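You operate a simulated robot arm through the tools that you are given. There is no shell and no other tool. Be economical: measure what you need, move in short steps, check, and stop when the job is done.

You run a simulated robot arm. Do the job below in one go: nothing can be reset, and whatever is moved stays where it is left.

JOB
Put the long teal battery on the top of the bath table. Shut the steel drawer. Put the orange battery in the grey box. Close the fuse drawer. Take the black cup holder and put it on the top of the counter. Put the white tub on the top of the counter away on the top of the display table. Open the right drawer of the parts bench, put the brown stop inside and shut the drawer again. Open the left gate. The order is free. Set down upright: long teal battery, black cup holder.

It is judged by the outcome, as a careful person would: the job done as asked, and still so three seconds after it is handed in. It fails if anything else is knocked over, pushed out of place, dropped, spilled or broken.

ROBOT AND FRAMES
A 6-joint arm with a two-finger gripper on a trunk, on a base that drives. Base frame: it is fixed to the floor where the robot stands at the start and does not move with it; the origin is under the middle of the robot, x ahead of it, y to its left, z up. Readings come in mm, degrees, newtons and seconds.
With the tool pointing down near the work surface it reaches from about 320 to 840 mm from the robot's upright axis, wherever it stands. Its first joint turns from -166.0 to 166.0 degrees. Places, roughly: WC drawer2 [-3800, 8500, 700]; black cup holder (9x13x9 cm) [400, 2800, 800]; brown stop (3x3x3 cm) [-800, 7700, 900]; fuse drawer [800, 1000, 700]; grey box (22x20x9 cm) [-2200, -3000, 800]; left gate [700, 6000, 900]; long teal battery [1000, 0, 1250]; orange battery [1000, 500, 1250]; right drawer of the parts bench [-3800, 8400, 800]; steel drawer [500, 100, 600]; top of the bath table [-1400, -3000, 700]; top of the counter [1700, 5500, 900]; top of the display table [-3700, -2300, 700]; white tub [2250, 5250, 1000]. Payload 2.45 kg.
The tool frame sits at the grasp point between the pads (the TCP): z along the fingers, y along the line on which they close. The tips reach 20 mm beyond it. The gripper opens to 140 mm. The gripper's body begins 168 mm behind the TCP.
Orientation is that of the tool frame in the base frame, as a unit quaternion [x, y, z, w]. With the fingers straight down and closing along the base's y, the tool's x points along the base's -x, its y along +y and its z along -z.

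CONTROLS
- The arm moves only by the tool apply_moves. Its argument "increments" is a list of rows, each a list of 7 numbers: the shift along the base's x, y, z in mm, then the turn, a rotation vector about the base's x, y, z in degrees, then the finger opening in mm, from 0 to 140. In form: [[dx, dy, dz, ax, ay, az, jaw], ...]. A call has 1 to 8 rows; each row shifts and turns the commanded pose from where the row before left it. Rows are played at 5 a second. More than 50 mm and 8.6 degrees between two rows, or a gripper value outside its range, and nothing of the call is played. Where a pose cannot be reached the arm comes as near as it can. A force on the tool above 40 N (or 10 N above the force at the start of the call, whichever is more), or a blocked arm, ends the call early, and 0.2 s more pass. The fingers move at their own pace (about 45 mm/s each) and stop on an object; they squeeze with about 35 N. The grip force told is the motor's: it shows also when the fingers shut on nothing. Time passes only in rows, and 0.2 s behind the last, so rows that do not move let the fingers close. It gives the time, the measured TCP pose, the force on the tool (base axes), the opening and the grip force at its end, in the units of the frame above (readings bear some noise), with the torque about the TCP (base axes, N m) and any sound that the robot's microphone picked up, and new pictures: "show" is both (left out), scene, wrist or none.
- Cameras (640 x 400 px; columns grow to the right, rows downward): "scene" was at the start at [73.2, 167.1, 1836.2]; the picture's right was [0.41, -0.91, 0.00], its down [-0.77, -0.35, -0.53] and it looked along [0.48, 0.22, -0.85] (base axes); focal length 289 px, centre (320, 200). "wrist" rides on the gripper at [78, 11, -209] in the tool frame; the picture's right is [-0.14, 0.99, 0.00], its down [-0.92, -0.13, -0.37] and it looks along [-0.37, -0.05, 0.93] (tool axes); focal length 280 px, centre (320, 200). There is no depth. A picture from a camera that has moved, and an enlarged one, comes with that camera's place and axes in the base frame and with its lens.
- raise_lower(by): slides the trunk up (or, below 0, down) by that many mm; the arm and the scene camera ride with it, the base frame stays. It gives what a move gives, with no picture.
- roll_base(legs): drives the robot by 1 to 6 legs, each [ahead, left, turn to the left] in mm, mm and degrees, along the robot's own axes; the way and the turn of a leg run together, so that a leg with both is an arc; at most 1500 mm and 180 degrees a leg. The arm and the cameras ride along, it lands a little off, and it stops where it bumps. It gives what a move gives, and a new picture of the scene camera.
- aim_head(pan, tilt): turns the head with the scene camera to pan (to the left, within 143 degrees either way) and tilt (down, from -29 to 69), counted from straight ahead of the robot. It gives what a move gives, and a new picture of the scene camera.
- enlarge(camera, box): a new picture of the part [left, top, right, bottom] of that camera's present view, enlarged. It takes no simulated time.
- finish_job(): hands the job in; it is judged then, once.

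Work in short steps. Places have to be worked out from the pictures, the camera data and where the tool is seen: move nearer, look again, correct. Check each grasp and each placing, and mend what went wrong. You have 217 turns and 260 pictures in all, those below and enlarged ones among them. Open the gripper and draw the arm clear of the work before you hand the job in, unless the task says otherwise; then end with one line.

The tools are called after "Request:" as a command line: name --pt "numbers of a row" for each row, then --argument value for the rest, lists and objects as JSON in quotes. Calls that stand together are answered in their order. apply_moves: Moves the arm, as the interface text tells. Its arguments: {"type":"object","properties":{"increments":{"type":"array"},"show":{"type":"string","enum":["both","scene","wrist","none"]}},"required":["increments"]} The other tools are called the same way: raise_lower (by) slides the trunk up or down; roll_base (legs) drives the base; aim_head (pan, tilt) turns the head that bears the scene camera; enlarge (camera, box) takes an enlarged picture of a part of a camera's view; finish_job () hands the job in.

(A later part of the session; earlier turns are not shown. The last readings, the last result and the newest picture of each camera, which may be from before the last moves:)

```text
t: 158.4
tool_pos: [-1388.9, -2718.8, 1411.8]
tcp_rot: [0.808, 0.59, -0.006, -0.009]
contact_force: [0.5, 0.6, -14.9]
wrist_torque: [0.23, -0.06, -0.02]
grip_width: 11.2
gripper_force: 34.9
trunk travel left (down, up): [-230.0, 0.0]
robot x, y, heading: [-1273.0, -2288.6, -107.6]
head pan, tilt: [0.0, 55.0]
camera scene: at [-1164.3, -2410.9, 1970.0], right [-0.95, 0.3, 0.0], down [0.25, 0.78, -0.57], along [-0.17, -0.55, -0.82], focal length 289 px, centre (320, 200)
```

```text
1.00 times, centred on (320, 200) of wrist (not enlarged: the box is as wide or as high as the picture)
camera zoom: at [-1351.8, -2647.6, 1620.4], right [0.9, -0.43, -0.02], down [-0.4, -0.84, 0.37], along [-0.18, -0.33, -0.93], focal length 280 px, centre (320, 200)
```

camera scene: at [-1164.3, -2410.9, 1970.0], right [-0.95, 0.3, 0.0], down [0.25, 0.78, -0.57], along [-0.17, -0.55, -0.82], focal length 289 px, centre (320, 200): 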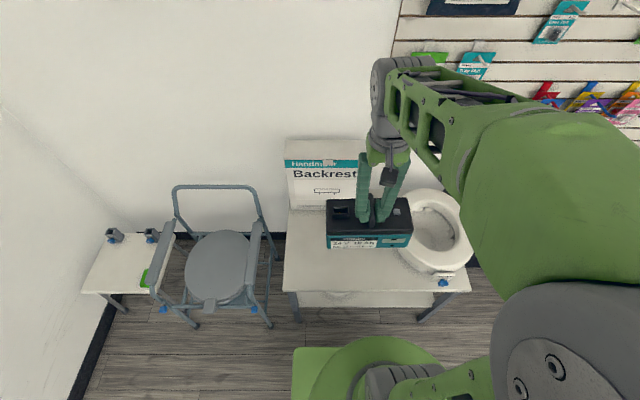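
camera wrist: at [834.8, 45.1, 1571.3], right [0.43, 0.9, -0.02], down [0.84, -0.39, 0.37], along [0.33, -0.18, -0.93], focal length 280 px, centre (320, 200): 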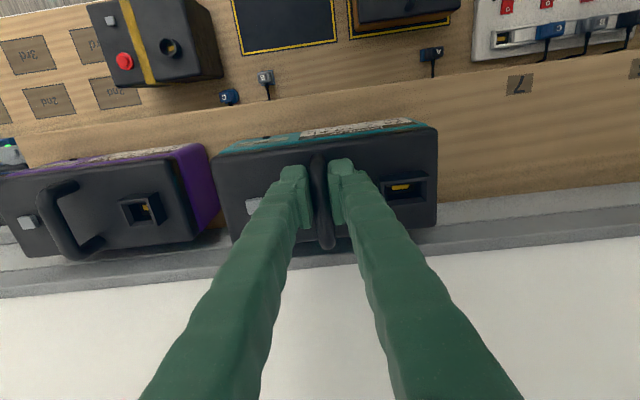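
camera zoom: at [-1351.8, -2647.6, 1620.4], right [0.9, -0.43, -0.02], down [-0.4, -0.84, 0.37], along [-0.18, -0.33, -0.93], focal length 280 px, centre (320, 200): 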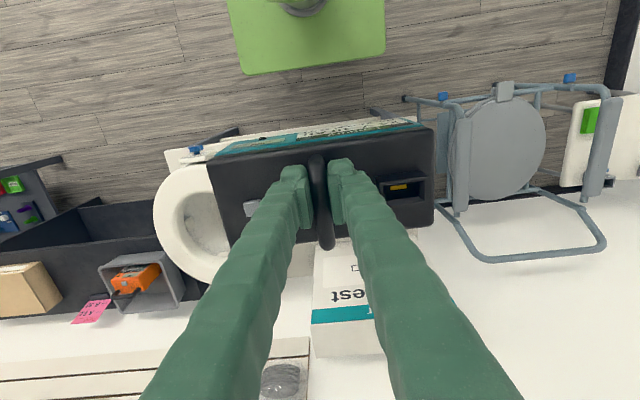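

Now move the battery above the free spot and descend.

Request:
apply_moves --pt "-2 -40 -25 0 0 0 0" --pt "-2 -40 -25 0 0 0 0" --pt "-2 -40 -25 0 0 0 0" --pt "-2 -40 -25 0 0 0 0" --pt "-1 -40 -25 0 0 0 0" --pt "0 -21 -40 0 0 0 0" --pt "0 0 -48 0 0 0 0" --pt "0 0 -48 0 0 0 0" --show "none"

Request:
apply_moves --pt "0 0 -48 0 0 0 0" --pt "0 0 -48 0 0 0 0" --pt "0 0 -48 0 0 0 0" --pt "0 0 -48 0 0 0 0" --pt "0 0 -48 0 0 0 0" --pt "0 0 -30 0 0 0 0"

```text
t: 160.2
tool_pos: [-1398.2, -2940.0, 1146.2]
tcp_rot: [0.808, 0.589, -0.007, -0.008]
contact_force: [0.6, -1.4, -13.8]
wrist_torque: [0.21, -0.04, 0.02]
grip_width: 10.5
gripper_force: 34.5
trunk travel left (down, up): [-230.0, 0.0]
robot x, y, heading: [-1278.2, -2289.5, -107.7]
head pan, tilt: [0.0, 55.0]
```

```text
t: 161.6
tool_pos: [-1397.5, -2938.7, 878.9]
tcp_rot: [0.808, 0.589, -0.006, -0.008]
contact_force: [-0.4, -0.9, -13.9]
wrist_torque: [0.21, -0.06, -0.02]
grip_width: 10.7
gripper_force: 35.3
trunk travel left (down, up): [-230.0, 0.0]
robot x, y, heading: [-1272.4, -2285.9, -107.6]
head pan, tilt: [0.0, 55.0]
camera scene: at [-1164.3, -2411.9, 1969.9], right [-0.95, 0.3, 0.0], down [0.25, 0.78, -0.57], along [-0.17, -0.55, -0.82], focal length 289 px, centre (320, 200)
camera wrist: at [-1359.7, -2867.7, 1089.1], right [0.9, -0.43, -0.02], down [-0.4, -0.84, 0.37], along [-0.18, -0.33, -0.93], focal length 280 px, centre (320, 200)
```

scene: 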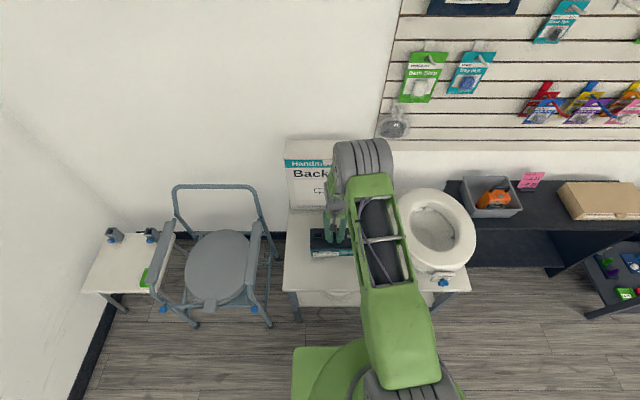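
wrist: 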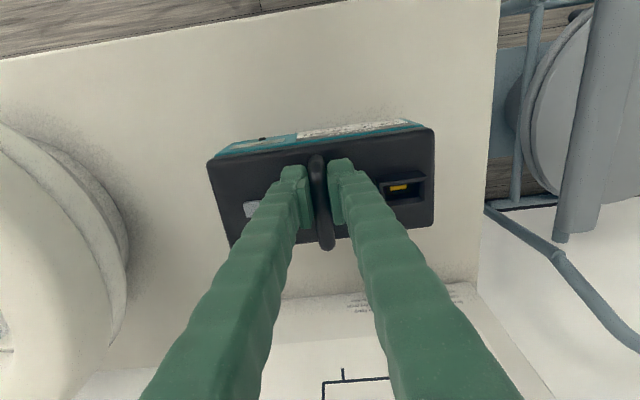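

Request:
apply_moves --pt "0 0 -25 0 0 0 0" --pt "0 0 -25 0 0 0 0" --pt "0 0 -8 0 0 0 0" --pt "0 0 -6 0 0 0 0" --pt "0 0 -6 0 0 0 0" --pt "0 0 -6 0 0 0 0" --pt "0 0 -6 0 0 0 0" --pt "0 0 -6 0 0 0 0" --show "wrist"

Request:
enlarge --camera "scene" --box '[430, 160, 558, 240]'

```text
t: 162.8
tool_pos: [-1399.0, -2940.9, 814.9]
tcp_rot: [0.808, 0.589, -0.008, -0.006]
contact_force: [0.8, 7.9, 15.6]
wrist_torque: [-0.88, 0.1, 0.0]
grip_width: 9.0
gripper_force: 34.4
trunk travel left (down, up): [-230.0, 0.0]
robot x, y, heading: [-1275.7, -2289.3, -107.5]
head pan, tilt: [0.0, 55.0]
stopped in row 6: the force on the tool passed its limit at 58 N (the readings are from after the stop); the commanded pose is now the measured one
camera wrist: at [-1360.9, -2868.8, 1024.3], right [0.9, -0.44, -0.02], down [-0.4, -0.84, 0.38], along [-0.18, -0.33, -0.93], focal length 280 px, centre (320, 200)
```

wrist: 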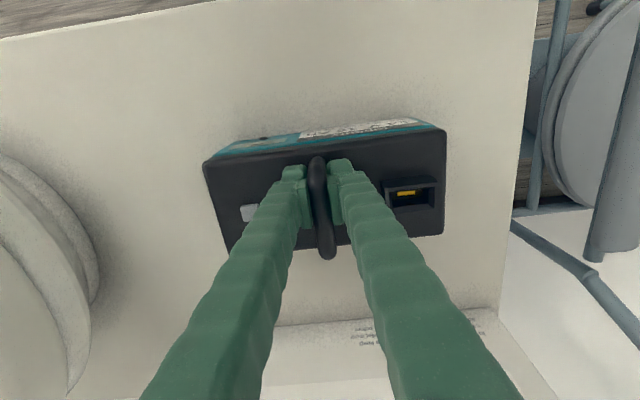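

```text
5.00 times, centred on (494, 200) of scene
camera zoom: at [-1163.7, -2407.7, 1970.0], right [-0.95, 0.3, 0.0], down [0.25, 0.78, -0.57], along [-0.17, -0.55, -0.82], focal length 1444 px, centre (-550, 200)
```

zoom: 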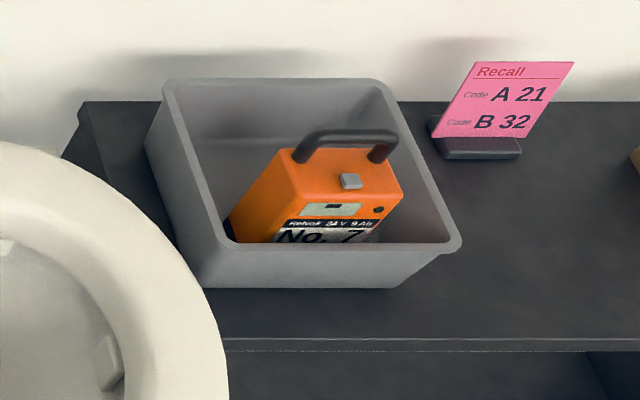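

Teal is seated (contact). Open to 44 and lift straight away.

Request:
apply_moves --pt "0 0 1 0 0 0 44" --pt "0 0 0 0 0 0 44" --pt "0 0 0 0 0 0 44" --pt "0 0 25 0 0 0 44" --pt "0 0 40 0 0 0 44" --pt "0 0 48 0 0 0 44" --pt "0 0 48 0 0 0 44" --pt "0 0 48 0 0 0 44"

```text
t: 164.6
tool_pos: [-1400.8, -2941.0, 1025.0]
tcp_rot: [0.808, 0.589, -0.007, -0.006]
contact_force: [-0.1, 0.7, 0.2]
wrist_torque: [0.01, -0.03, -0.02]
grip_width: 44.1
gripper_force: 0.0
trunk travel left (down, up): [-230.0, 0.0]
robot x, y, heading: [-1275.0, -2286.4, -107.7]
head pan, tilt: [0.0, 55.0]
camera scene: at [-1164.0, -2409.0, 1970.1], right [-0.95, 0.3, 0.0], down [0.25, 0.78, -0.57], along [-0.17, -0.55, -0.82], focal length 289 px, centre (320, 200)
camera wrist: at [-1363.1, -2868.8, 1234.0], right [0.9, -0.43, -0.02], down [-0.4, -0.84, 0.38], along [-0.18, -0.33, -0.93], focal length 280 px, centre (320, 200)
```

scene: 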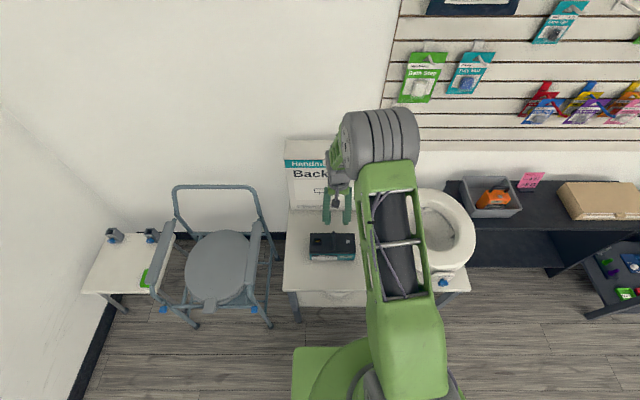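
wrist: 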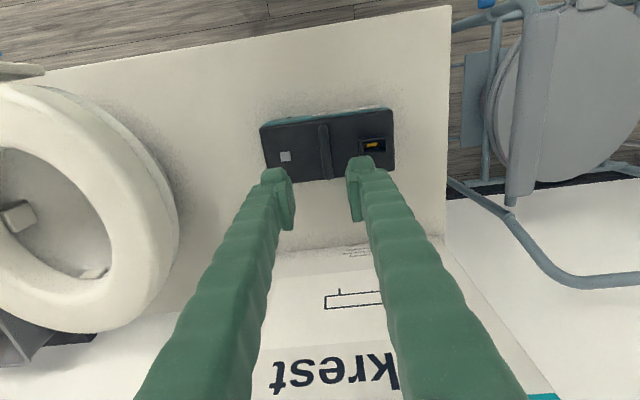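

Teal stands upright on the table. I retract the arm and drive to the cup-holder table.

Request:
apply_moves --pt "0 0 49 0 0 0 100" --pt "0 0 49 0 0 0 100" --pt "12 38 29 0 0 0 100" --pt "12 38 29 0 0 0 100" --pt "12 38 29 0 0 0 100" --pt "12 38 29 0 0 0 100" --pt "12 38 29 0 0 0 100" --pt "0 0 40 0 0 0 100" --show "none"

Request:
roll_base --legs '[[-600, 380, 0], [0, 0, 180], [1150, 0, 0], [1150, 0, 0], [1150, 0, 0]]'

Request:
aim_head --pan 0 --tilt 25

```text
t: 166.4
tool_pos: [-1341.5, -2751.7, 1306.5]
tcp_rot: [0.809, 0.588, -0.009, -0.006]
contact_force: [0.3, -0.9, 0.1]
wrist_torque: [0.0, 0.0, 0.01]
grip_width: 100.2
gripper_force: 0.0
trunk travel left (down, up): [-230.0, 0.0]
robot x, y, heading: [-1272.4, -2289.9, -107.7]
head pan, tilt: [0.0, 55.0]
```

```text
t: 193.7
tool_pos: [663.0, 1810.7, 1307.1]
tcp_rot: [-0.559, 0.829, -0.006, 0.008]
contact_force: [-0.1, -0.4, 0.0]
wrist_torque: [-0.05, 0.02, 0.01]
grip_width: 100.2
gripper_force: 0.1
trunk travel left (down, up): [-230.0, 0.0]
robot x, y, heading: [563.1, 1351.9, 68.0]
head pan, tilt: [0.0, 55.0]
camera scene: at [462.9, 1480.2, 1970.0], right [0.93, -0.37, 0.0], down [-0.31, -0.76, -0.57], along [0.21, 0.53, -0.82], focal length 289 px, centre (320, 200)
```

scene: 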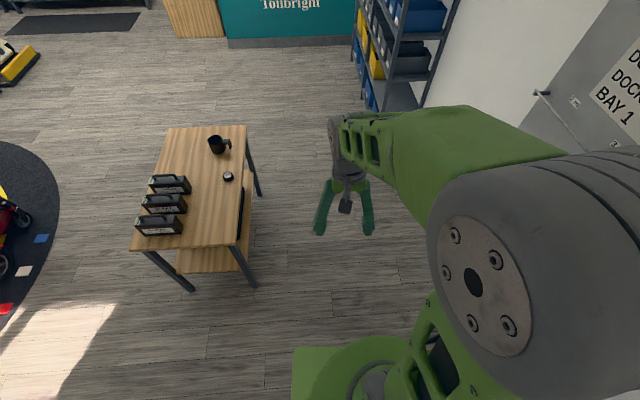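

```text
t: 194.6
tool_pos: [662.6, 1810.1, 1305.6]
tcp_rot: [-0.558, 0.83, -0.006, 0.009]
contact_force: [-0.4, 0.4, -0.6]
wrist_torque: [-0.01, 0.0, -0.01]
grip_width: 100.3
gripper_force: 0.0
trunk travel left (down, up): [-230.0, 0.0]
robot x, y, heading: [561.5, 1353.4, 68.1]
head pan, tilt: [0.0, 25.0]
camera scene: at [470.2, 1498.4, 2013.9], right [0.93, -0.37, 0.0], down [-0.16, -0.39, -0.91], along [0.34, 0.84, -0.42], focal length 289 px, centre (320, 200)
```

scene: 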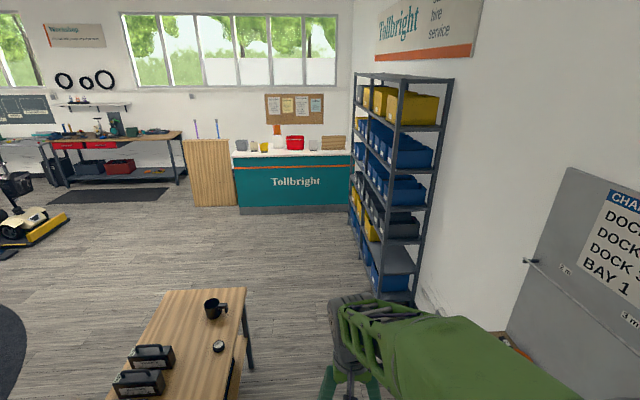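

Cup holder ≈ (343, 2772) on the wooden table. I go alongside the table's right side and turn to face it.

Request:
roll_base --legs '[[0, 0, 4.5], [1280, 0, 0], [0, 0, 90]]'

Request:
aim_head --pan 0 --tilt 50

Request:
apply_moves --pt "0 0 0 0 0 0 100" --show "wrist"

```text
t: 205.4
tool_pos: [468.8, 2616.1, 1306.2]
tcp_rot: [0.992, -0.127, -0.002, -0.01]
contact_force: [0.3, 0.0, 0.6]
wrist_torque: [0.03, -0.02, 0.0]
grip_width: 99.8
gripper_force: 0.0
trunk travel left (down, up): [-230.0, 0.0]
robot x, y, heading: [932.9, 2572.6, 165.4]
head pan, tilt: [0.0, 25.0]
camera scene: at [801.3, 2463.0, 2014.0], right [0.25, 0.97, 0.0], down [0.41, -0.11, -0.91], along [-0.88, 0.23, -0.42], focal length 289 px, centre (320, 200)
```

scene: 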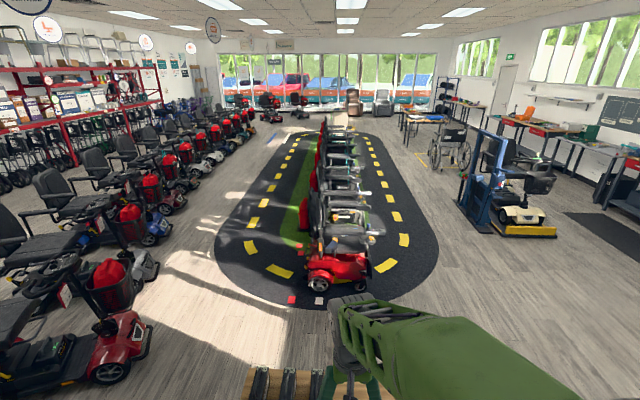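

```text
t: 206.3
tool_pos: [467.3, 2615.1, 1306.5]
tcp_rot: [0.992, -0.128, -0.002, -0.01]
contact_force: [1.2, 0.1, 0.2]
wrist_torque: [-0.05, 0.0, 0.01]
grip_width: 100.1
gripper_force: 0.0
trunk travel left (down, up): [-230.0, 0.0]
robot x, y, heading: [936.0, 2575.2, 165.8]
head pan, tilt: [0.0, 50.0]
camera scene: at [815.9, 2459.4, 1976.6], right [0.25, 0.97, 0.0], down [0.74, -0.19, -0.64], along [-0.62, 0.16, -0.77], focal length 289 px, centre (320, 200)
```

scene: 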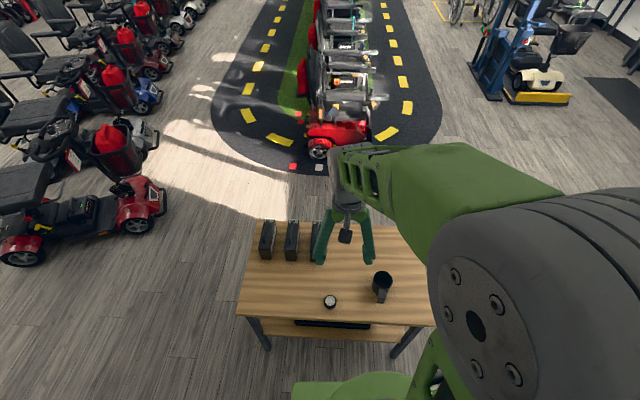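

```text
t: 206.7
tool_pos: [468.1, 2615.6, 1307.8]
tcp_rot: [0.992, -0.127, -0.002, -0.01]
contact_force: [0.0, 1.2, 0.5]
wrist_torque: [0.0, -0.03, -0.01]
grip_width: 100.0
gripper_force: 0.0
trunk travel left (down, up): [-230.0, 0.0]
robot x, y, heading: [936.8, 2576.8, 165.4]
head pan, tilt: [0.0, 50.0]
camera wrist: at [540.3, 2581.9, 1515.7], right [-0.38, -0.92, -0.02], down [-0.86, 0.35, 0.38], along [-0.34, 0.16, -0.93], focal length 280 px, centre (320, 200)
```

wrist: 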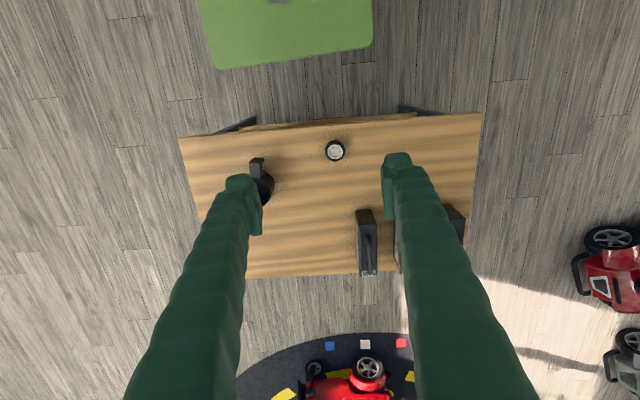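

Request:
enlarge --camera "scene" --box '[310, 240, 438, 320]'

Request:
enlarge --camera "wrist" --box '[200, 120, 392, 240]'

```text
5.00 times, centred on (374, 280) of scene
camera zoom: at [815.9, 2459.4, 1976.5], right [0.25, 0.97, 0.0], down [0.74, -0.19, -0.64], along [-0.62, 0.16, -0.77], focal length 1444 px, centre (50, -200)
```

zoom: 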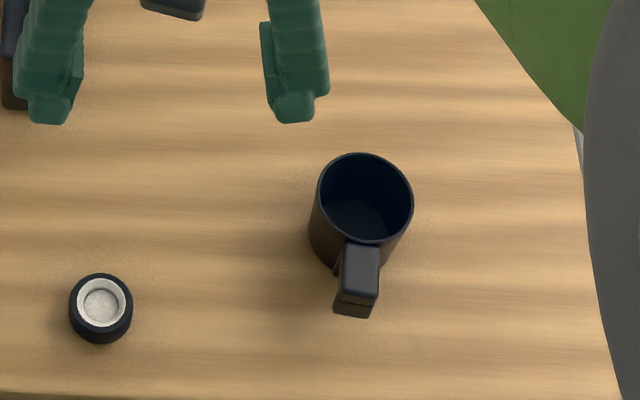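

```text
3.33 times, centred on (296, 180) of wrist
camera zoom: at [540.3, 2581.9, 1515.7], right [-0.38, -0.92, -0.02], down [-0.86, 0.35, 0.38], along [-0.34, 0.16, -0.93], focal length 935 px, centre (400, 267)
```

zoom: 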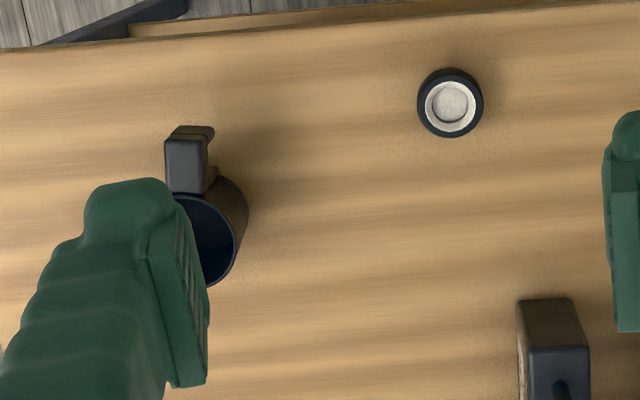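

Cup centre ≈ (370, 2845), rim z≈820, table ≈730, clamp towards me. Move above with fingers at 132 mm.

Request:
apply_moves --pt "-12 29 -38 0 0 0 132" --pt "-12 29 -38 0 0 0 132" --pt "-12 29 -38 0 0 0 132" --pt "-12 29 -38 0 0 0 132" --pt "-12 29 -38 0 0 0 132" --pt "-12 29 -38 0 0 0 132" --pt "-13 28 -38 0 0 0 132" --pt "-13 27 -38 0 0 0 132"

```text
t: 208.5
tool_pos: [367.1, 2847.5, 1001.7]
tcp_rot: [0.992, -0.128, -0.002, -0.01]
contact_force: [-0.1, 0.2, 0.6]
wrist_torque: [-0.04, -0.04, 0.01]
grip_width: 131.8
gripper_force: 0.1
trunk travel left (down, up): [-230.0, 0.0]
robot x, y, heading: [933.2, 2575.5, 165.4]
head pan, tilt: [0.0, 50.0]
camera scene: at [814.7, 2460.9, 1976.5], right [0.25, 0.97, 0.0], down [0.74, -0.19, -0.64], along [-0.62, 0.16, -0.77], focal length 289 px, centre (320, 200)
camera wrist: at [440.8, 2813.8, 1211.1], right [-0.38, -0.92, -0.02], down [-0.86, 0.35, 0.38], along [-0.34, 0.16, -0.93], focal length 280 px, centre (320, 200)
```

scene: 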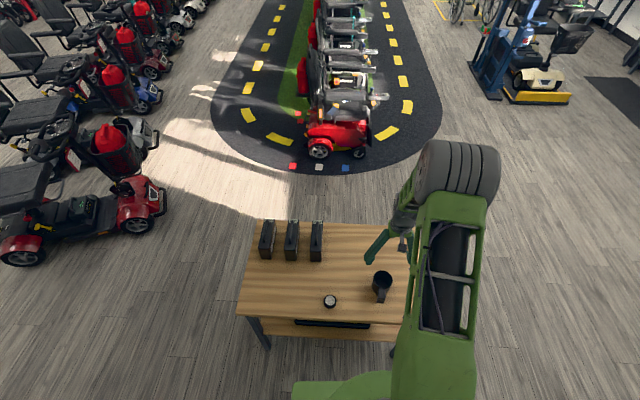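
wrist: 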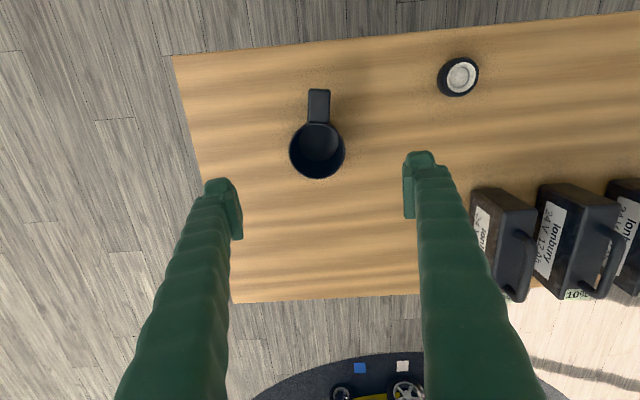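

Rim centre refines to ≈ (367, 2857). Shift and descend around it.

Request:
apply_moves --pt "0 9 -45 0 0 0 132" --pt "0 0 -48 0 0 0 132" --pt "0 0 -48 0 0 0 132" --show "wrist"

```text
t: 209.3
tool_pos: [367.7, 2852.8, 861.3]
tcp_rot: [0.992, -0.127, -0.002, -0.011]
contact_force: [-0.7, 0.6, 0.4]
wrist_torque: [-0.02, -0.01, 0.01]
grip_width: 132.0
gripper_force: 0.1
trunk travel left (down, up): [-230.0, 0.0]
robot x, y, heading: [936.3, 2572.9, 165.5]
head pan, tilt: [0.0, 50.0]
camera wrist: at [440.5, 2819.4, 1071.0], right [-0.38, -0.92, -0.02], down [-0.86, 0.35, 0.38], along [-0.34, 0.16, -0.93], focal length 280 px, centre (320, 200)
```

wrist: 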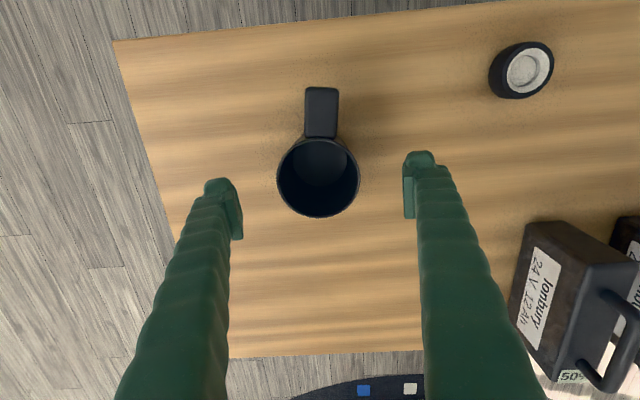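

Rim at z≈783, centre (362, 2860). Correct, lower to TCP ~762 and close.

Request:
apply_moves --pt "-6 7 -40 0 0 0 132" --pt "0 0 -40 0 0 0 132" --pt "0 0 -20 0 0 0 132" --show "wrist"

```text
t: 210.1
tool_pos: [363.3, 2859.2, 763.3]
tcp_rot: [0.992, -0.127, -0.003, -0.01]
contact_force: [0.5, 0.9, 0.5]
wrist_torque: [0.0, 0.03, 0.0]
grip_width: 132.2
gripper_force: 0.1
trunk travel left (down, up): [-230.0, 0.0]
robot x, y, heading: [933.4, 2575.2, 165.7]
head pan, tilt: [0.0, 50.0]
camera wrist: at [436.4, 2825.3, 971.9], right [-0.38, -0.92, -0.02], down [-0.86, 0.35, 0.38], along [-0.34, 0.16, -0.93], focal length 280 px, centre (320, 200)
```

wrist: 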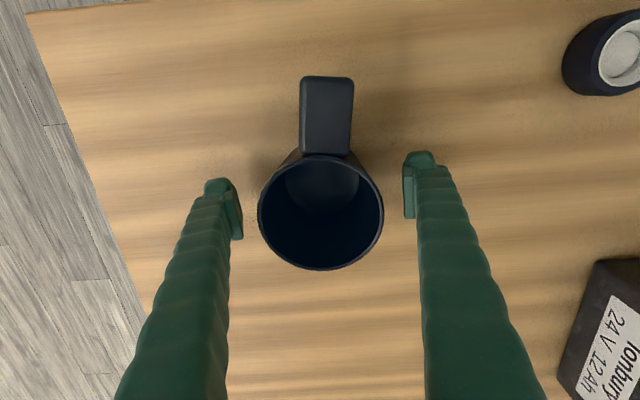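

Request:
apply_moves --pt "-5 2 -15 0 0 0 132" --pt "0 0 0 0 0 0 40" --pt "0 0 0 0 0 0 40" --pt "0 0 0 0 0 0 40" --pt "0 0 0 0 0 0 40" --pt "0 0 20 0 0 0 40" --pt "0 0 30 0 0 0 40" --show "wrist"

```text
t: 211.7
tool_pos: [360.1, 2861.8, 796.0]
tcp_rot: [0.992, -0.127, -0.001, -0.01]
contact_force: [-0.5, -0.6, -2.0]
wrist_torque: [0.03, 0.06, 0.0]
grip_width: 85.3
gripper_force: 34.8
trunk travel left (down, up): [-230.0, 0.0]
robot x, y, heading: [939.2, 2572.7, 165.6]
head pan, tilt: [0.0, 50.0]
camera wrist: at [431.9, 2827.9, 1006.1], right [-0.38, -0.92, -0.02], down [-0.86, 0.35, 0.38], along [-0.34, 0.16, -0.93], focal length 280 px, centre (320, 200)
```

wrist: 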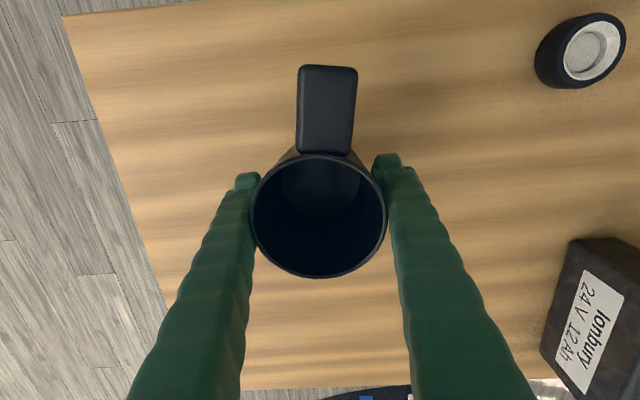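

Cup holder gripped (85 mm). Lift, retract and drive to the counter.

Request:
apply_moves --pt "0 0 48 0 0 0 40" --pt "0 0 48 0 0 0 40" --pt "0 0 48 0 0 0 40" --pt "0 0 48 0 0 0 40" --pt "30 -14 35 0 0 0 40" --pt "30 -14 35 0 0 0 40" --pt "30 -14 35 0 0 0 40" --pt "30 -14 35 0 0 0 40" --show "none"

Request:
roll_base --legs '[[0, 0, -93], [1050, 0, 0], [1000, 0, 0]]'

Request:
aim_head --pan 0 --tilt 35

```text
t: 213.5
tool_pos: [479.6, 2802.8, 1130.8]
tcp_rot: [0.992, -0.128, -0.002, -0.01]
contact_force: [0.6, -0.1, -1.5]
wrist_torque: [0.05, 0.09, 0.03]
grip_width: 85.1
gripper_force: 35.2
trunk travel left (down, up): [-230.0, 0.0]
robot x, y, heading: [933.3, 2578.3, 165.5]
head pan, tilt: [0.0, 50.0]
```

```text
t: 227.8
tool_pos: [1780.9, 5014.7, 1129.7]
tcp_rot: [-0.597, 0.802, -0.005, 0.009]
contact_force: [0.2, 0.1, -0.6]
wrist_torque: [-0.02, -0.01, -0.03]
grip_width: 84.5
gripper_force: 35.2
trunk travel left (down, up): [-230.0, 0.0]
robot x, y, heading: [1536.3, 4566.1, 73.8]
head pan, tilt: [0.0, 50.0]
camera scene: at [1426.8, 4687.4, 1976.5], right [0.96, -0.28, 0.0], down [-0.22, -0.73, -0.64], along [0.18, 0.62, -0.77], focal length 289 px, centre (320, 200)
```

scene: 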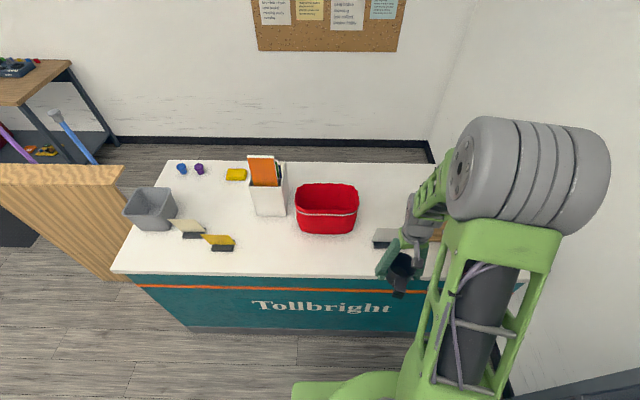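

```text
t: 228.6
tool_pos: [1780.7, 5013.3, 1130.6]
tcp_rot: [-0.598, 0.802, -0.006, 0.008]
contact_force: [0.1, 0.0, -2.0]
wrist_torque: [0.0, -0.03, -0.01]
grip_width: 84.6
gripper_force: 34.9
trunk travel left (down, up): [-230.0, 0.0]
robot x, y, heading: [1535.8, 4566.5, 73.7]
head pan, tilt: [0.0, 35.0]
camera scene: at [1429.8, 4697.6, 1998.2], right [0.96, -0.28, 0.0], down [-0.16, -0.55, -0.82], along [0.23, 0.79, -0.57], focal length 289 px, centre (320, 200)
```

scene: 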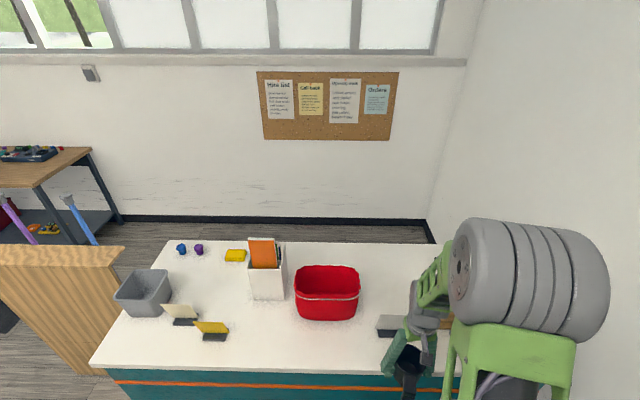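

Counter seen; there is free space at its front middle. I advance 200 mm and measure.

Request:
roll_base --legs '[[200, 0, -1]]'

Request:
aim_head --pan 0 --tilt 50

Request:
apply_moves --pt "0 0 30 0 0 0 40" --show "wrist"

```text
t: 230.2
tool_pos: [1847.8, 5201.9, 1129.5]
tcp_rot: [-0.591, 0.806, -0.007, 0.008]
contact_force: [-1.1, 0.9, -1.0]
wrist_torque: [-0.03, 0.01, 0.01]
grip_width: 84.1
gripper_force: 35.7
trunk travel left (down, up): [-230.0, 0.0]
robot x, y, heading: [1593.2, 4759.0, 72.6]
head pan, tilt: [0.0, 35.0]
camera scene: at [1490.7, 4892.3, 1998.1], right [0.95, -0.3, 0.0], down [-0.17, -0.55, -0.82], along [0.24, 0.78, -0.57], focal length 289 px, centre (320, 200)
```

scene: 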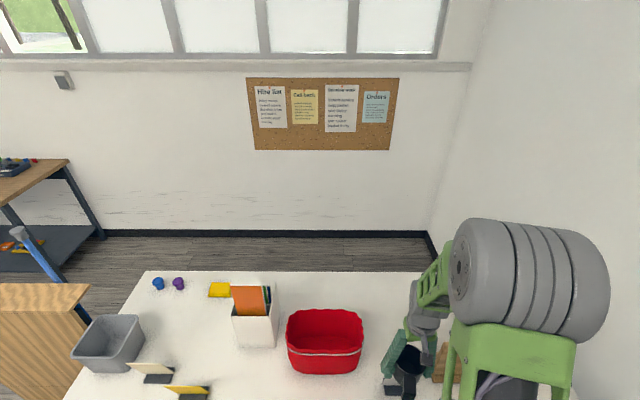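

```text
t: 230.9
tool_pos: [1846.8, 5201.4, 1130.1]
tcp_rot: [-0.592, 0.806, -0.005, 0.008]
contact_force: [0.0, 0.2, -1.1]
wrist_torque: [0.02, -0.03, -0.04]
grip_width: 84.4
gripper_force: 34.7
trunk travel left (down, up): [-230.0, 0.0]
robot x, y, heading: [1594.3, 4755.7, 72.7]
head pan, tilt: [0.0, 50.0]
camera scene: at [1486.8, 4880.0, 1976.6], right [0.95, -0.3, 0.0], down [-0.23, -0.73, -0.64], along [0.19, 0.61, -0.77], focal length 289 px, centre (320, 200)
```

scene: 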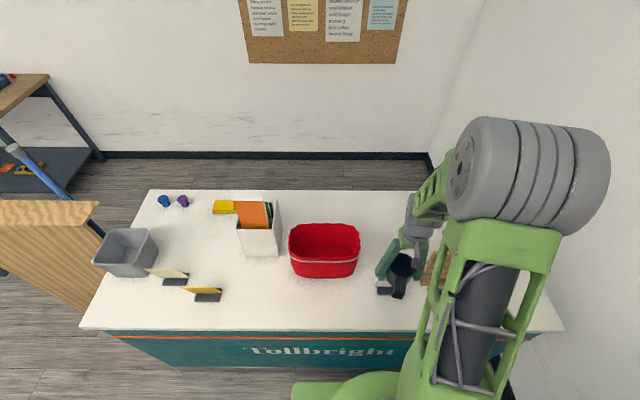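

```text
t: 231.3
tool_pos: [1846.1, 5199.0, 1160.9]
tcp_rot: [-0.591, 0.806, -0.006, 0.009]
contact_force: [0.3, 0.4, -1.0]
wrist_torque: [0.07, -0.04, 0.0]
grip_width: 84.0
gripper_force: 35.4
trunk travel left (down, up): [-230.0, 0.0]
robot x, y, heading: [1591.5, 4755.6, 72.5]
head pan, tilt: [0.0, 50.0]
camera wrist: at [1807.7, 5128.6, 1370.5], right [-0.9, 0.43, -0.02], down [0.39, 0.84, 0.38], along [0.18, 0.33, -0.93], focal length 280 px, centre (320, 200)
```

wrist: 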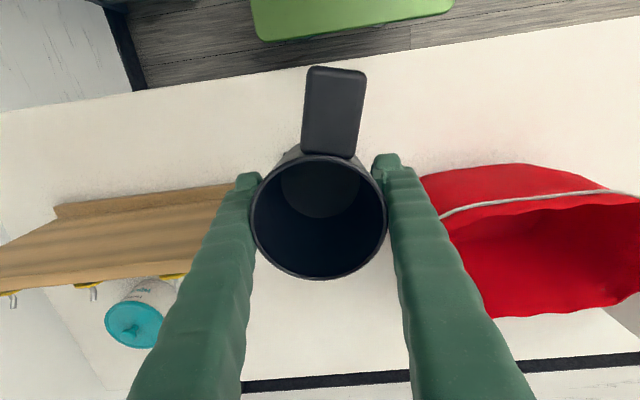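

Counter top z≈872. I'll put the cup holder at about (1470, 5370), front of the brochure box; move there at height.

Request:
apply_moves --pt "-44 14 0 0 0 0 40" --pt "-44 18 0 0 0 0 40" --pt "-44 18 0 0 0 0 40" --pt "-44 18 0 0 0 0 40" --pt "-44 20 0 0 0 0 40" --pt "-44 20 0 0 0 0 40" --pt "-44 20 0 0 0 0 40" --pt "-44 20 0 0 0 0 40" --show "none"

Request:
apply_moves --pt "-24 23 -30 0 0 0 40" --pt "0 0 -45 0 0 0 40" --pt "0 0 -45 0 0 0 40" --pt "0 0 -40 0 0 0 40"

```text
t: 233.1
tool_pos: [1492.9, 5348.4, 1157.8]
tcp_rot: [-0.592, 0.806, -0.006, 0.009]
contact_force: [-0.5, 0.2, -1.3]
wrist_torque: [0.02, -0.07, -0.02]
grip_width: 84.0
gripper_force: 34.7
trunk travel left (down, up): [-230.0, 0.0]
robot x, y, heading: [1592.3, 4753.0, 72.6]
head pan, tilt: [0.0, 50.0]
```

```text
t: 234.1
tool_pos: [1471.3, 5370.1, 1000.1]
tcp_rot: [-0.591, 0.806, -0.007, 0.007]
contact_force: [0.8, 0.0, -1.1]
wrist_torque: [-0.01, 0.02, -0.03]
grip_width: 84.1
gripper_force: 35.4
trunk travel left (down, up): [-230.0, 0.0]
robot x, y, heading: [1594.4, 4755.7, 72.4]
head pan, tilt: [0.0, 50.0]
camera scene: at [1487.0, 4880.6, 1976.5], right [0.95, -0.3, 0.0], down [-0.23, -0.73, -0.64], along [0.19, 0.61, -0.77], focal length 289 px, centre (320, 200)
camera wrist: at [1432.5, 5299.7, 1209.9], right [-0.9, 0.43, -0.02], down [0.39, 0.84, 0.38], along [0.18, 0.33, -0.93], focal length 280 px, centre (320, 200)
```

scene: 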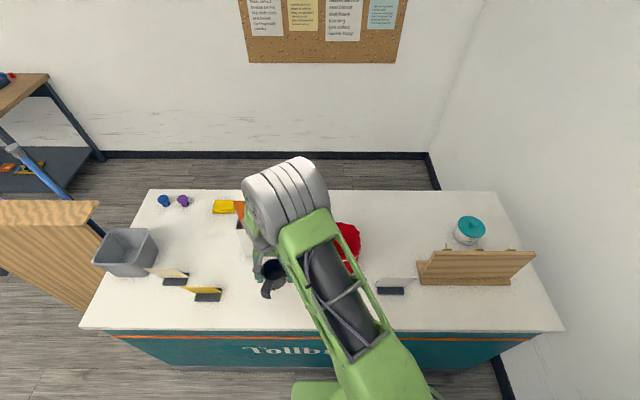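
wrist: 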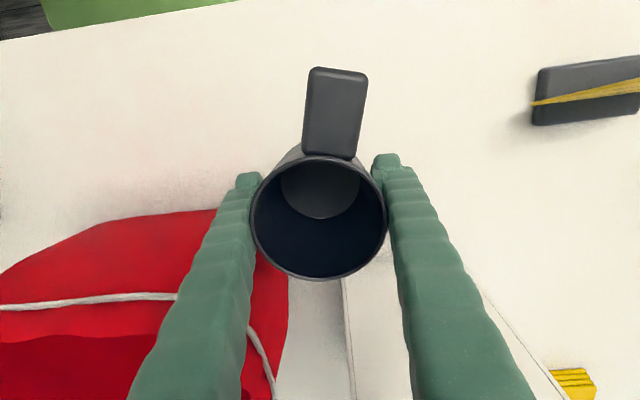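

The basket's rim is a bit close to the left finger; I shift 45 mm left and slightly forward, then lower to contact.

Request:
apply_moves --pt "-43 5 0 0 0 0 40" --pt "0 -5 -30 0 0 0 40" --pt "0 0 -25 0 0 0 40" --pt "0 0 -8 0 0 0 40" --pt "0 0 -5 0 0 0 40" --pt "0 0 -5 0 0 0 40" --show "wrist"

```text
t: 235.3
tool_pos: [1427.7, 5373.5, 939.1]
tcp_rot: [-0.591, 0.807, -0.003, 0.009]
contact_force: [0.8, -3.7, 18.5]
wrist_torque: [0.1, 0.62, 0.11]
grip_width: 82.3
gripper_force: 35.3
trunk travel left (down, up): [-230.0, 0.0]
robot x, y, heading: [1589.6, 4757.1, 72.6]
head pan, tilt: [0.0, 50.0]
stopped in row 5: the force on the tool passed its limit at 55 N (the readings are from after the stop); the commanded pose is now the measured one
camera wrist: at [1389.7, 5302.5, 1147.7], right [-0.9, 0.43, -0.01], down [0.39, 0.84, 0.38], along [0.17, 0.34, -0.92], focal length 280 px, centre (320, 200)
```

wrist: 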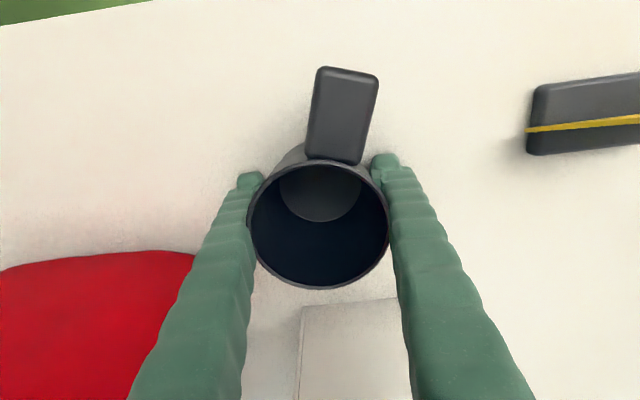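

Contact made. Raise 1 mm, open to 105 and lift straight up.

Request:
apply_moves --pt "0 0 1 0 0 0 90" --pt "0 0 0 0 0 0 108" --pt "0 0 0 0 0 0 108" --pt "0 0 30 0 0 0 108" --pt "0 0 45 0 0 0 108" --pt "0 0 48 0 0 0 108" --pt "0 0 48 0 0 0 108" --show "wrist"

Request:
enlarge --camera "scene" --box '[210, 180, 402, 300]'

Request:
enlarge --camera "scene" --box '[380, 180, 572, 300]'

```text
t: 236.9
tool_pos: [1428.8, 5373.8, 1109.0]
tcp_rot: [-0.591, 0.807, -0.002, 0.008]
contact_force: [0.1, -1.0, -0.5]
wrist_torque: [0.04, 0.03, 0.02]
grip_width: 108.0
gripper_force: 0.0
trunk travel left (down, up): [-230.0, 0.0]
robot x, y, heading: [1597.4, 4753.5, 72.6]
head pan, tilt: [0.0, 50.0]
camera wrist: at [1390.8, 5302.8, 1318.8], right [-0.9, 0.43, -0.01], down [0.39, 0.84, 0.38], along [0.18, 0.34, -0.92], focal length 280 px, centre (320, 200)
```

wrist: 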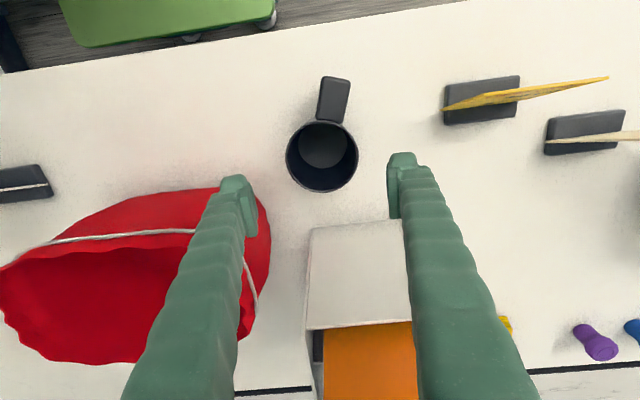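

```text
3.33 times, centred on (306, 240) of scene
camera zoom: at [1487.2, 4878.5, 1976.7], right [0.95, -0.3, 0.0], down [-0.23, -0.73, -0.64], along [0.19, 0.61, -0.77], focal length 963 px, centre (367, 67)
```

zoom: 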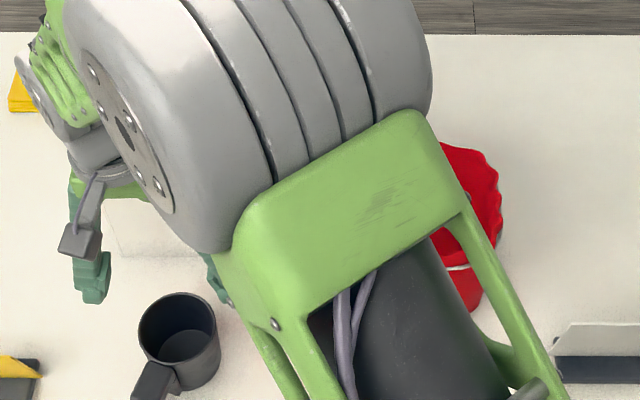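

```text
3.33 times, centred on (476, 240) of scene
camera zoom: at [1487.2, 4878.5, 1976.7], right [0.95, -0.3, 0.0], down [-0.23, -0.73, -0.64], along [0.19, 0.61, -0.77], focal length 963 px, centre (-200, 67)
```

zoom: 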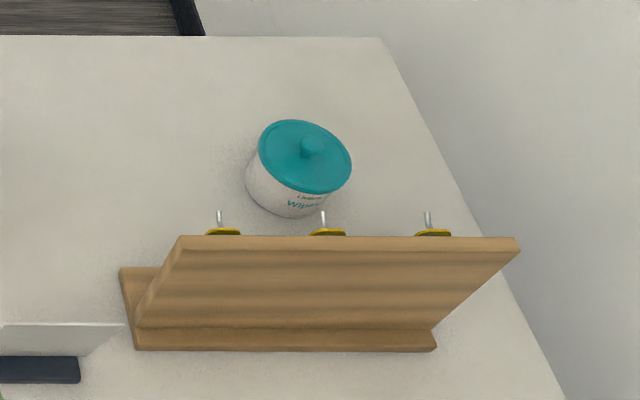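

Cup holder stands on the counter; the white tub (teal lid, "Wipes") is behind the wooden board on the right. Now I look left toward the gate.

Request:
aim_head --pan 45 --tilt 30

Request:
aim_head --pan 85 --tilt 20

```text
t: 238.0
tool_pos: [1428.3, 5375.1, 1109.1]
tcp_rot: [-0.591, 0.807, -0.004, 0.01]
contact_force: [-0.5, 0.5, 0.0]
wrist_torque: [0.02, 0.0, 0.0]
grip_width: 107.6
gripper_force: 0.1
trunk travel left (down, up): [-230.0, 0.0]
robot x, y, heading: [1595.1, 4757.9, 72.5]
head pan, tilt: [45.0, 30.0]
camera scene: at [1421.9, 4886.3, 2006.0], right [0.89, 0.46, 0.0], down [0.23, -0.44, -0.87], along [-0.4, 0.77, -0.5], focal length 289 px, centre (320, 200)
```

scene: 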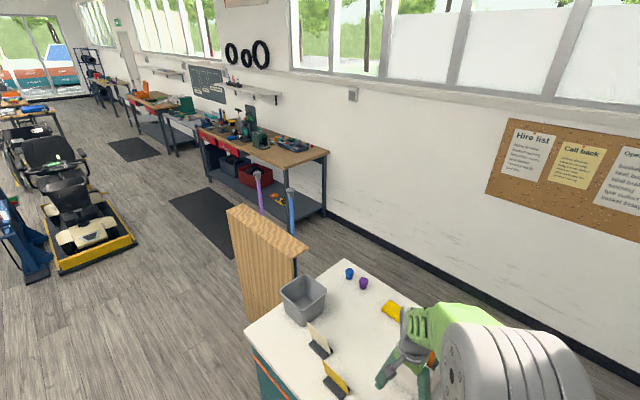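

```text
t: 239.1
tool_pos: [1428.6, 5374.8, 1108.2]
tcp_rot: [-0.591, 0.807, -0.004, 0.009]
contact_force: [0.3, -1.1, 1.1]
wrist_torque: [-0.01, -0.03, 0.01]
grip_width: 107.7
gripper_force: 0.0
trunk travel left (down, up): [-230.0, 0.0]
robot x, y, heading: [1591.5, 4755.5, 72.4]
head pan, tilt: [85.0, 20.0]
camera scene: at [1377.7, 4841.7, 2022.1], right [0.38, 0.92, 0.0], down [0.32, -0.13, -0.94], along [-0.87, 0.36, -0.34], focal length 289 px, centre (320, 200)
```

scene: 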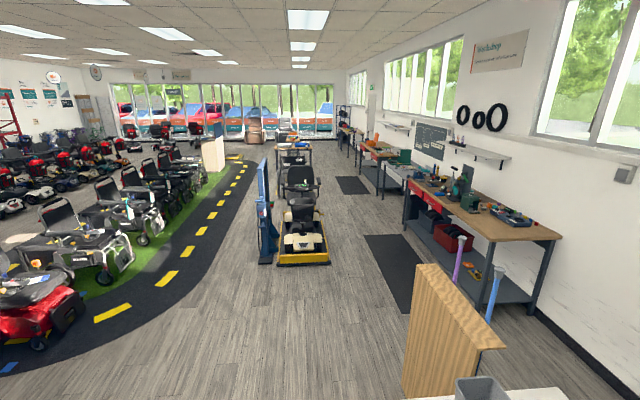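

Request:
enlarge --camera "scene" --box '[390, 200, 582, 320]'

Request:
aim_head --pan 45 --tilt 40

Request:
enlarge --camera "scene" --box '[190, 110, 350, 210]'

```text
3.33 times, centred on (486, 260) of scene
camera zoom: at [1377.7, 4841.7, 2022.1], right [0.38, 0.92, 0.0], down [0.32, -0.13, -0.94], along [-0.87, 0.36, -0.34], focal length 963 px, centre (-233, 0)
```

zoom: 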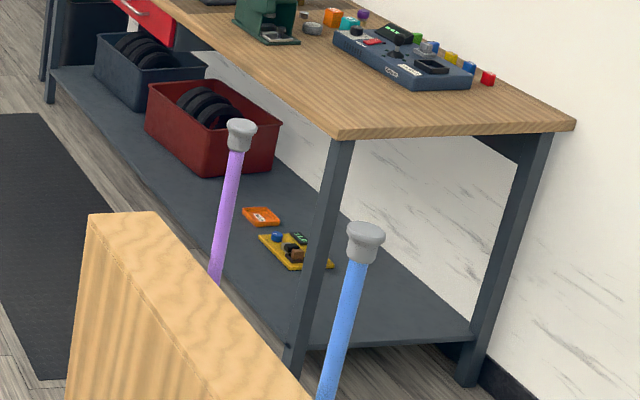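

```text
t: 240.2
tool_pos: [1428.6, 5375.2, 1107.8]
tcp_rot: [-0.591, 0.807, -0.003, 0.009]
contact_force: [0.8, -0.1, 0.2]
wrist_torque: [0.0, 0.02, 0.02]
grip_width: 107.9
gripper_force: 0.1
trunk travel left (down, up): [-230.0, 0.0]
robot x, y, heading: [1593.7, 4755.8, 72.7]
head pan, tilt: [45.0, 40.0]
camera scene: at [1424.3, 4881.5, 1990.7], right [0.89, 0.46, 0.0], down [0.3, -0.57, -0.77], along [-0.36, 0.68, -0.64], focal length 289 px, centre (320, 200)
```

scene: 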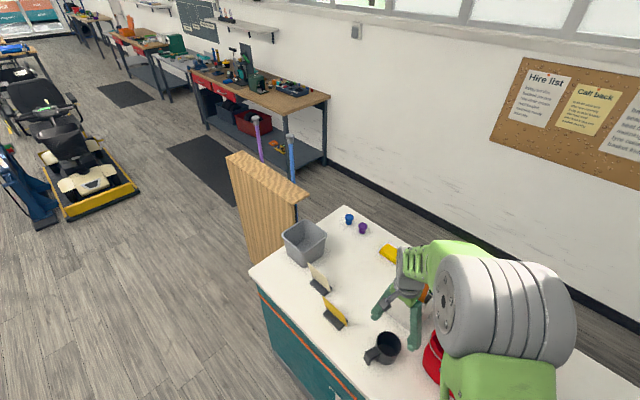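

```text
4.00 times, centred on (270, 160) of scene
camera zoom: at [1424.3, 4881.5, 1990.7], right [0.89, 0.46, 0.0], down [0.3, -0.57, -0.77], along [-0.36, 0.68, -0.64], focal length 1155 px, centre (520, 360)
```

zoom: 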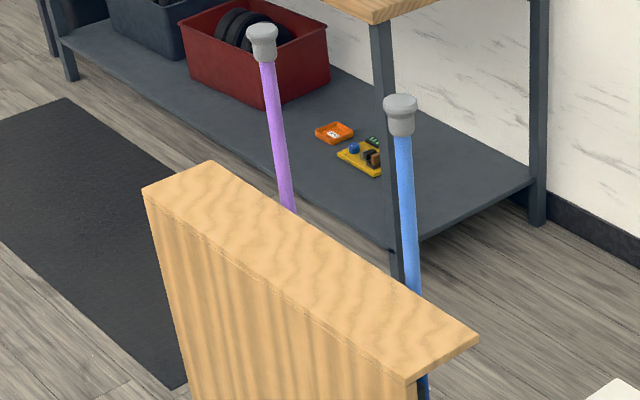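

Two rods stand behind the wooden panel; I need a closer look at this "gate". Retract the arm and drive to the front of the panel.

Request:
apply_moves --pt "0 0 49 0 0 0 60" --pt "0 0 49 0 0 0 60" --pt "0 -30 35 0 0 0 0" --pt "10 -38 25 0 0 0 0" --pt "10 -38 25 0 0 0 0" --pt "10 -38 25 0 0 0 0" --show "none"

Request:
roll_base --legs '[[-250, 500, 0], [0, 850, 0]]'

Request:
aim_head --pan 0 --tilt 35

```text
t: 241.6
tool_pos: [1459.3, 5228.8, 1317.9]
tcp_rot: [-0.592, 0.806, -0.003, 0.009]
contact_force: [0.0, -0.1, -0.2]
wrist_torque: [0.04, 0.02, -0.02]
grip_width: 0.0
gripper_force: 11.7
trunk travel left (down, up): [-230.0, 0.0]
robot x, y, heading: [1596.0, 4756.2, 72.6]
head pan, tilt: [45.0, 40.0]
```

```text
t: 253.8
tool_pos: [97.4, 5392.9, 1316.3]
tcp_rot: [-0.595, 0.804, -0.005, 0.008]
contact_force: [-0.1, -0.1, -0.2]
wrist_torque: [0.01, -0.05, 0.01]
grip_width: 0.0
gripper_force: 29.3
trunk travel left (down, up): [-230.0, 0.0]
robot x, y, heading: [237.3, 4916.8, 73.0]
head pan, tilt: [45.0, 40.0]
camera scene: at [66.6, 5042.0, 1990.7], right [0.88, 0.47, 0.0], down [0.3, -0.57, -0.77], along [-0.36, 0.68, -0.64], focal length 289 px, centre (320, 200)
```

scene: 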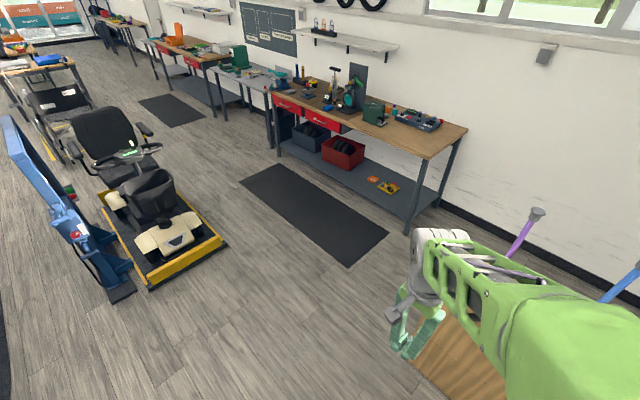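

```text
t: 254.9
tool_pos: [98.2, 5392.7, 1316.8]
tcp_rot: [-0.595, 0.804, -0.003, 0.009]
contact_force: [-0.3, -0.8, -0.6]
wrist_torque: [-0.01, -0.01, 0.0]
grip_width: 0.2
gripper_force: 29.6
trunk travel left (down, up): [-230.0, 0.0]
robot x, y, heading: [238.6, 4919.8, 73.1]
head pan, tilt: [0.0, 35.0]
camera scene: at [132.4, 5051.2, 1998.3], right [0.96, -0.29, 0.0], down [-0.17, -0.55, -0.82], along [0.24, 0.78, -0.57], focal length 289 px, centre (320, 200)
```

scene: 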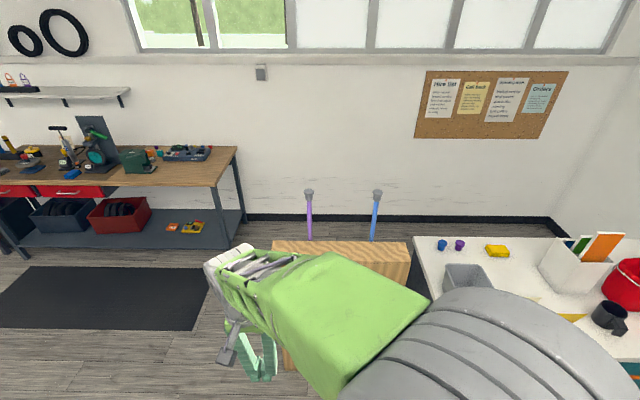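

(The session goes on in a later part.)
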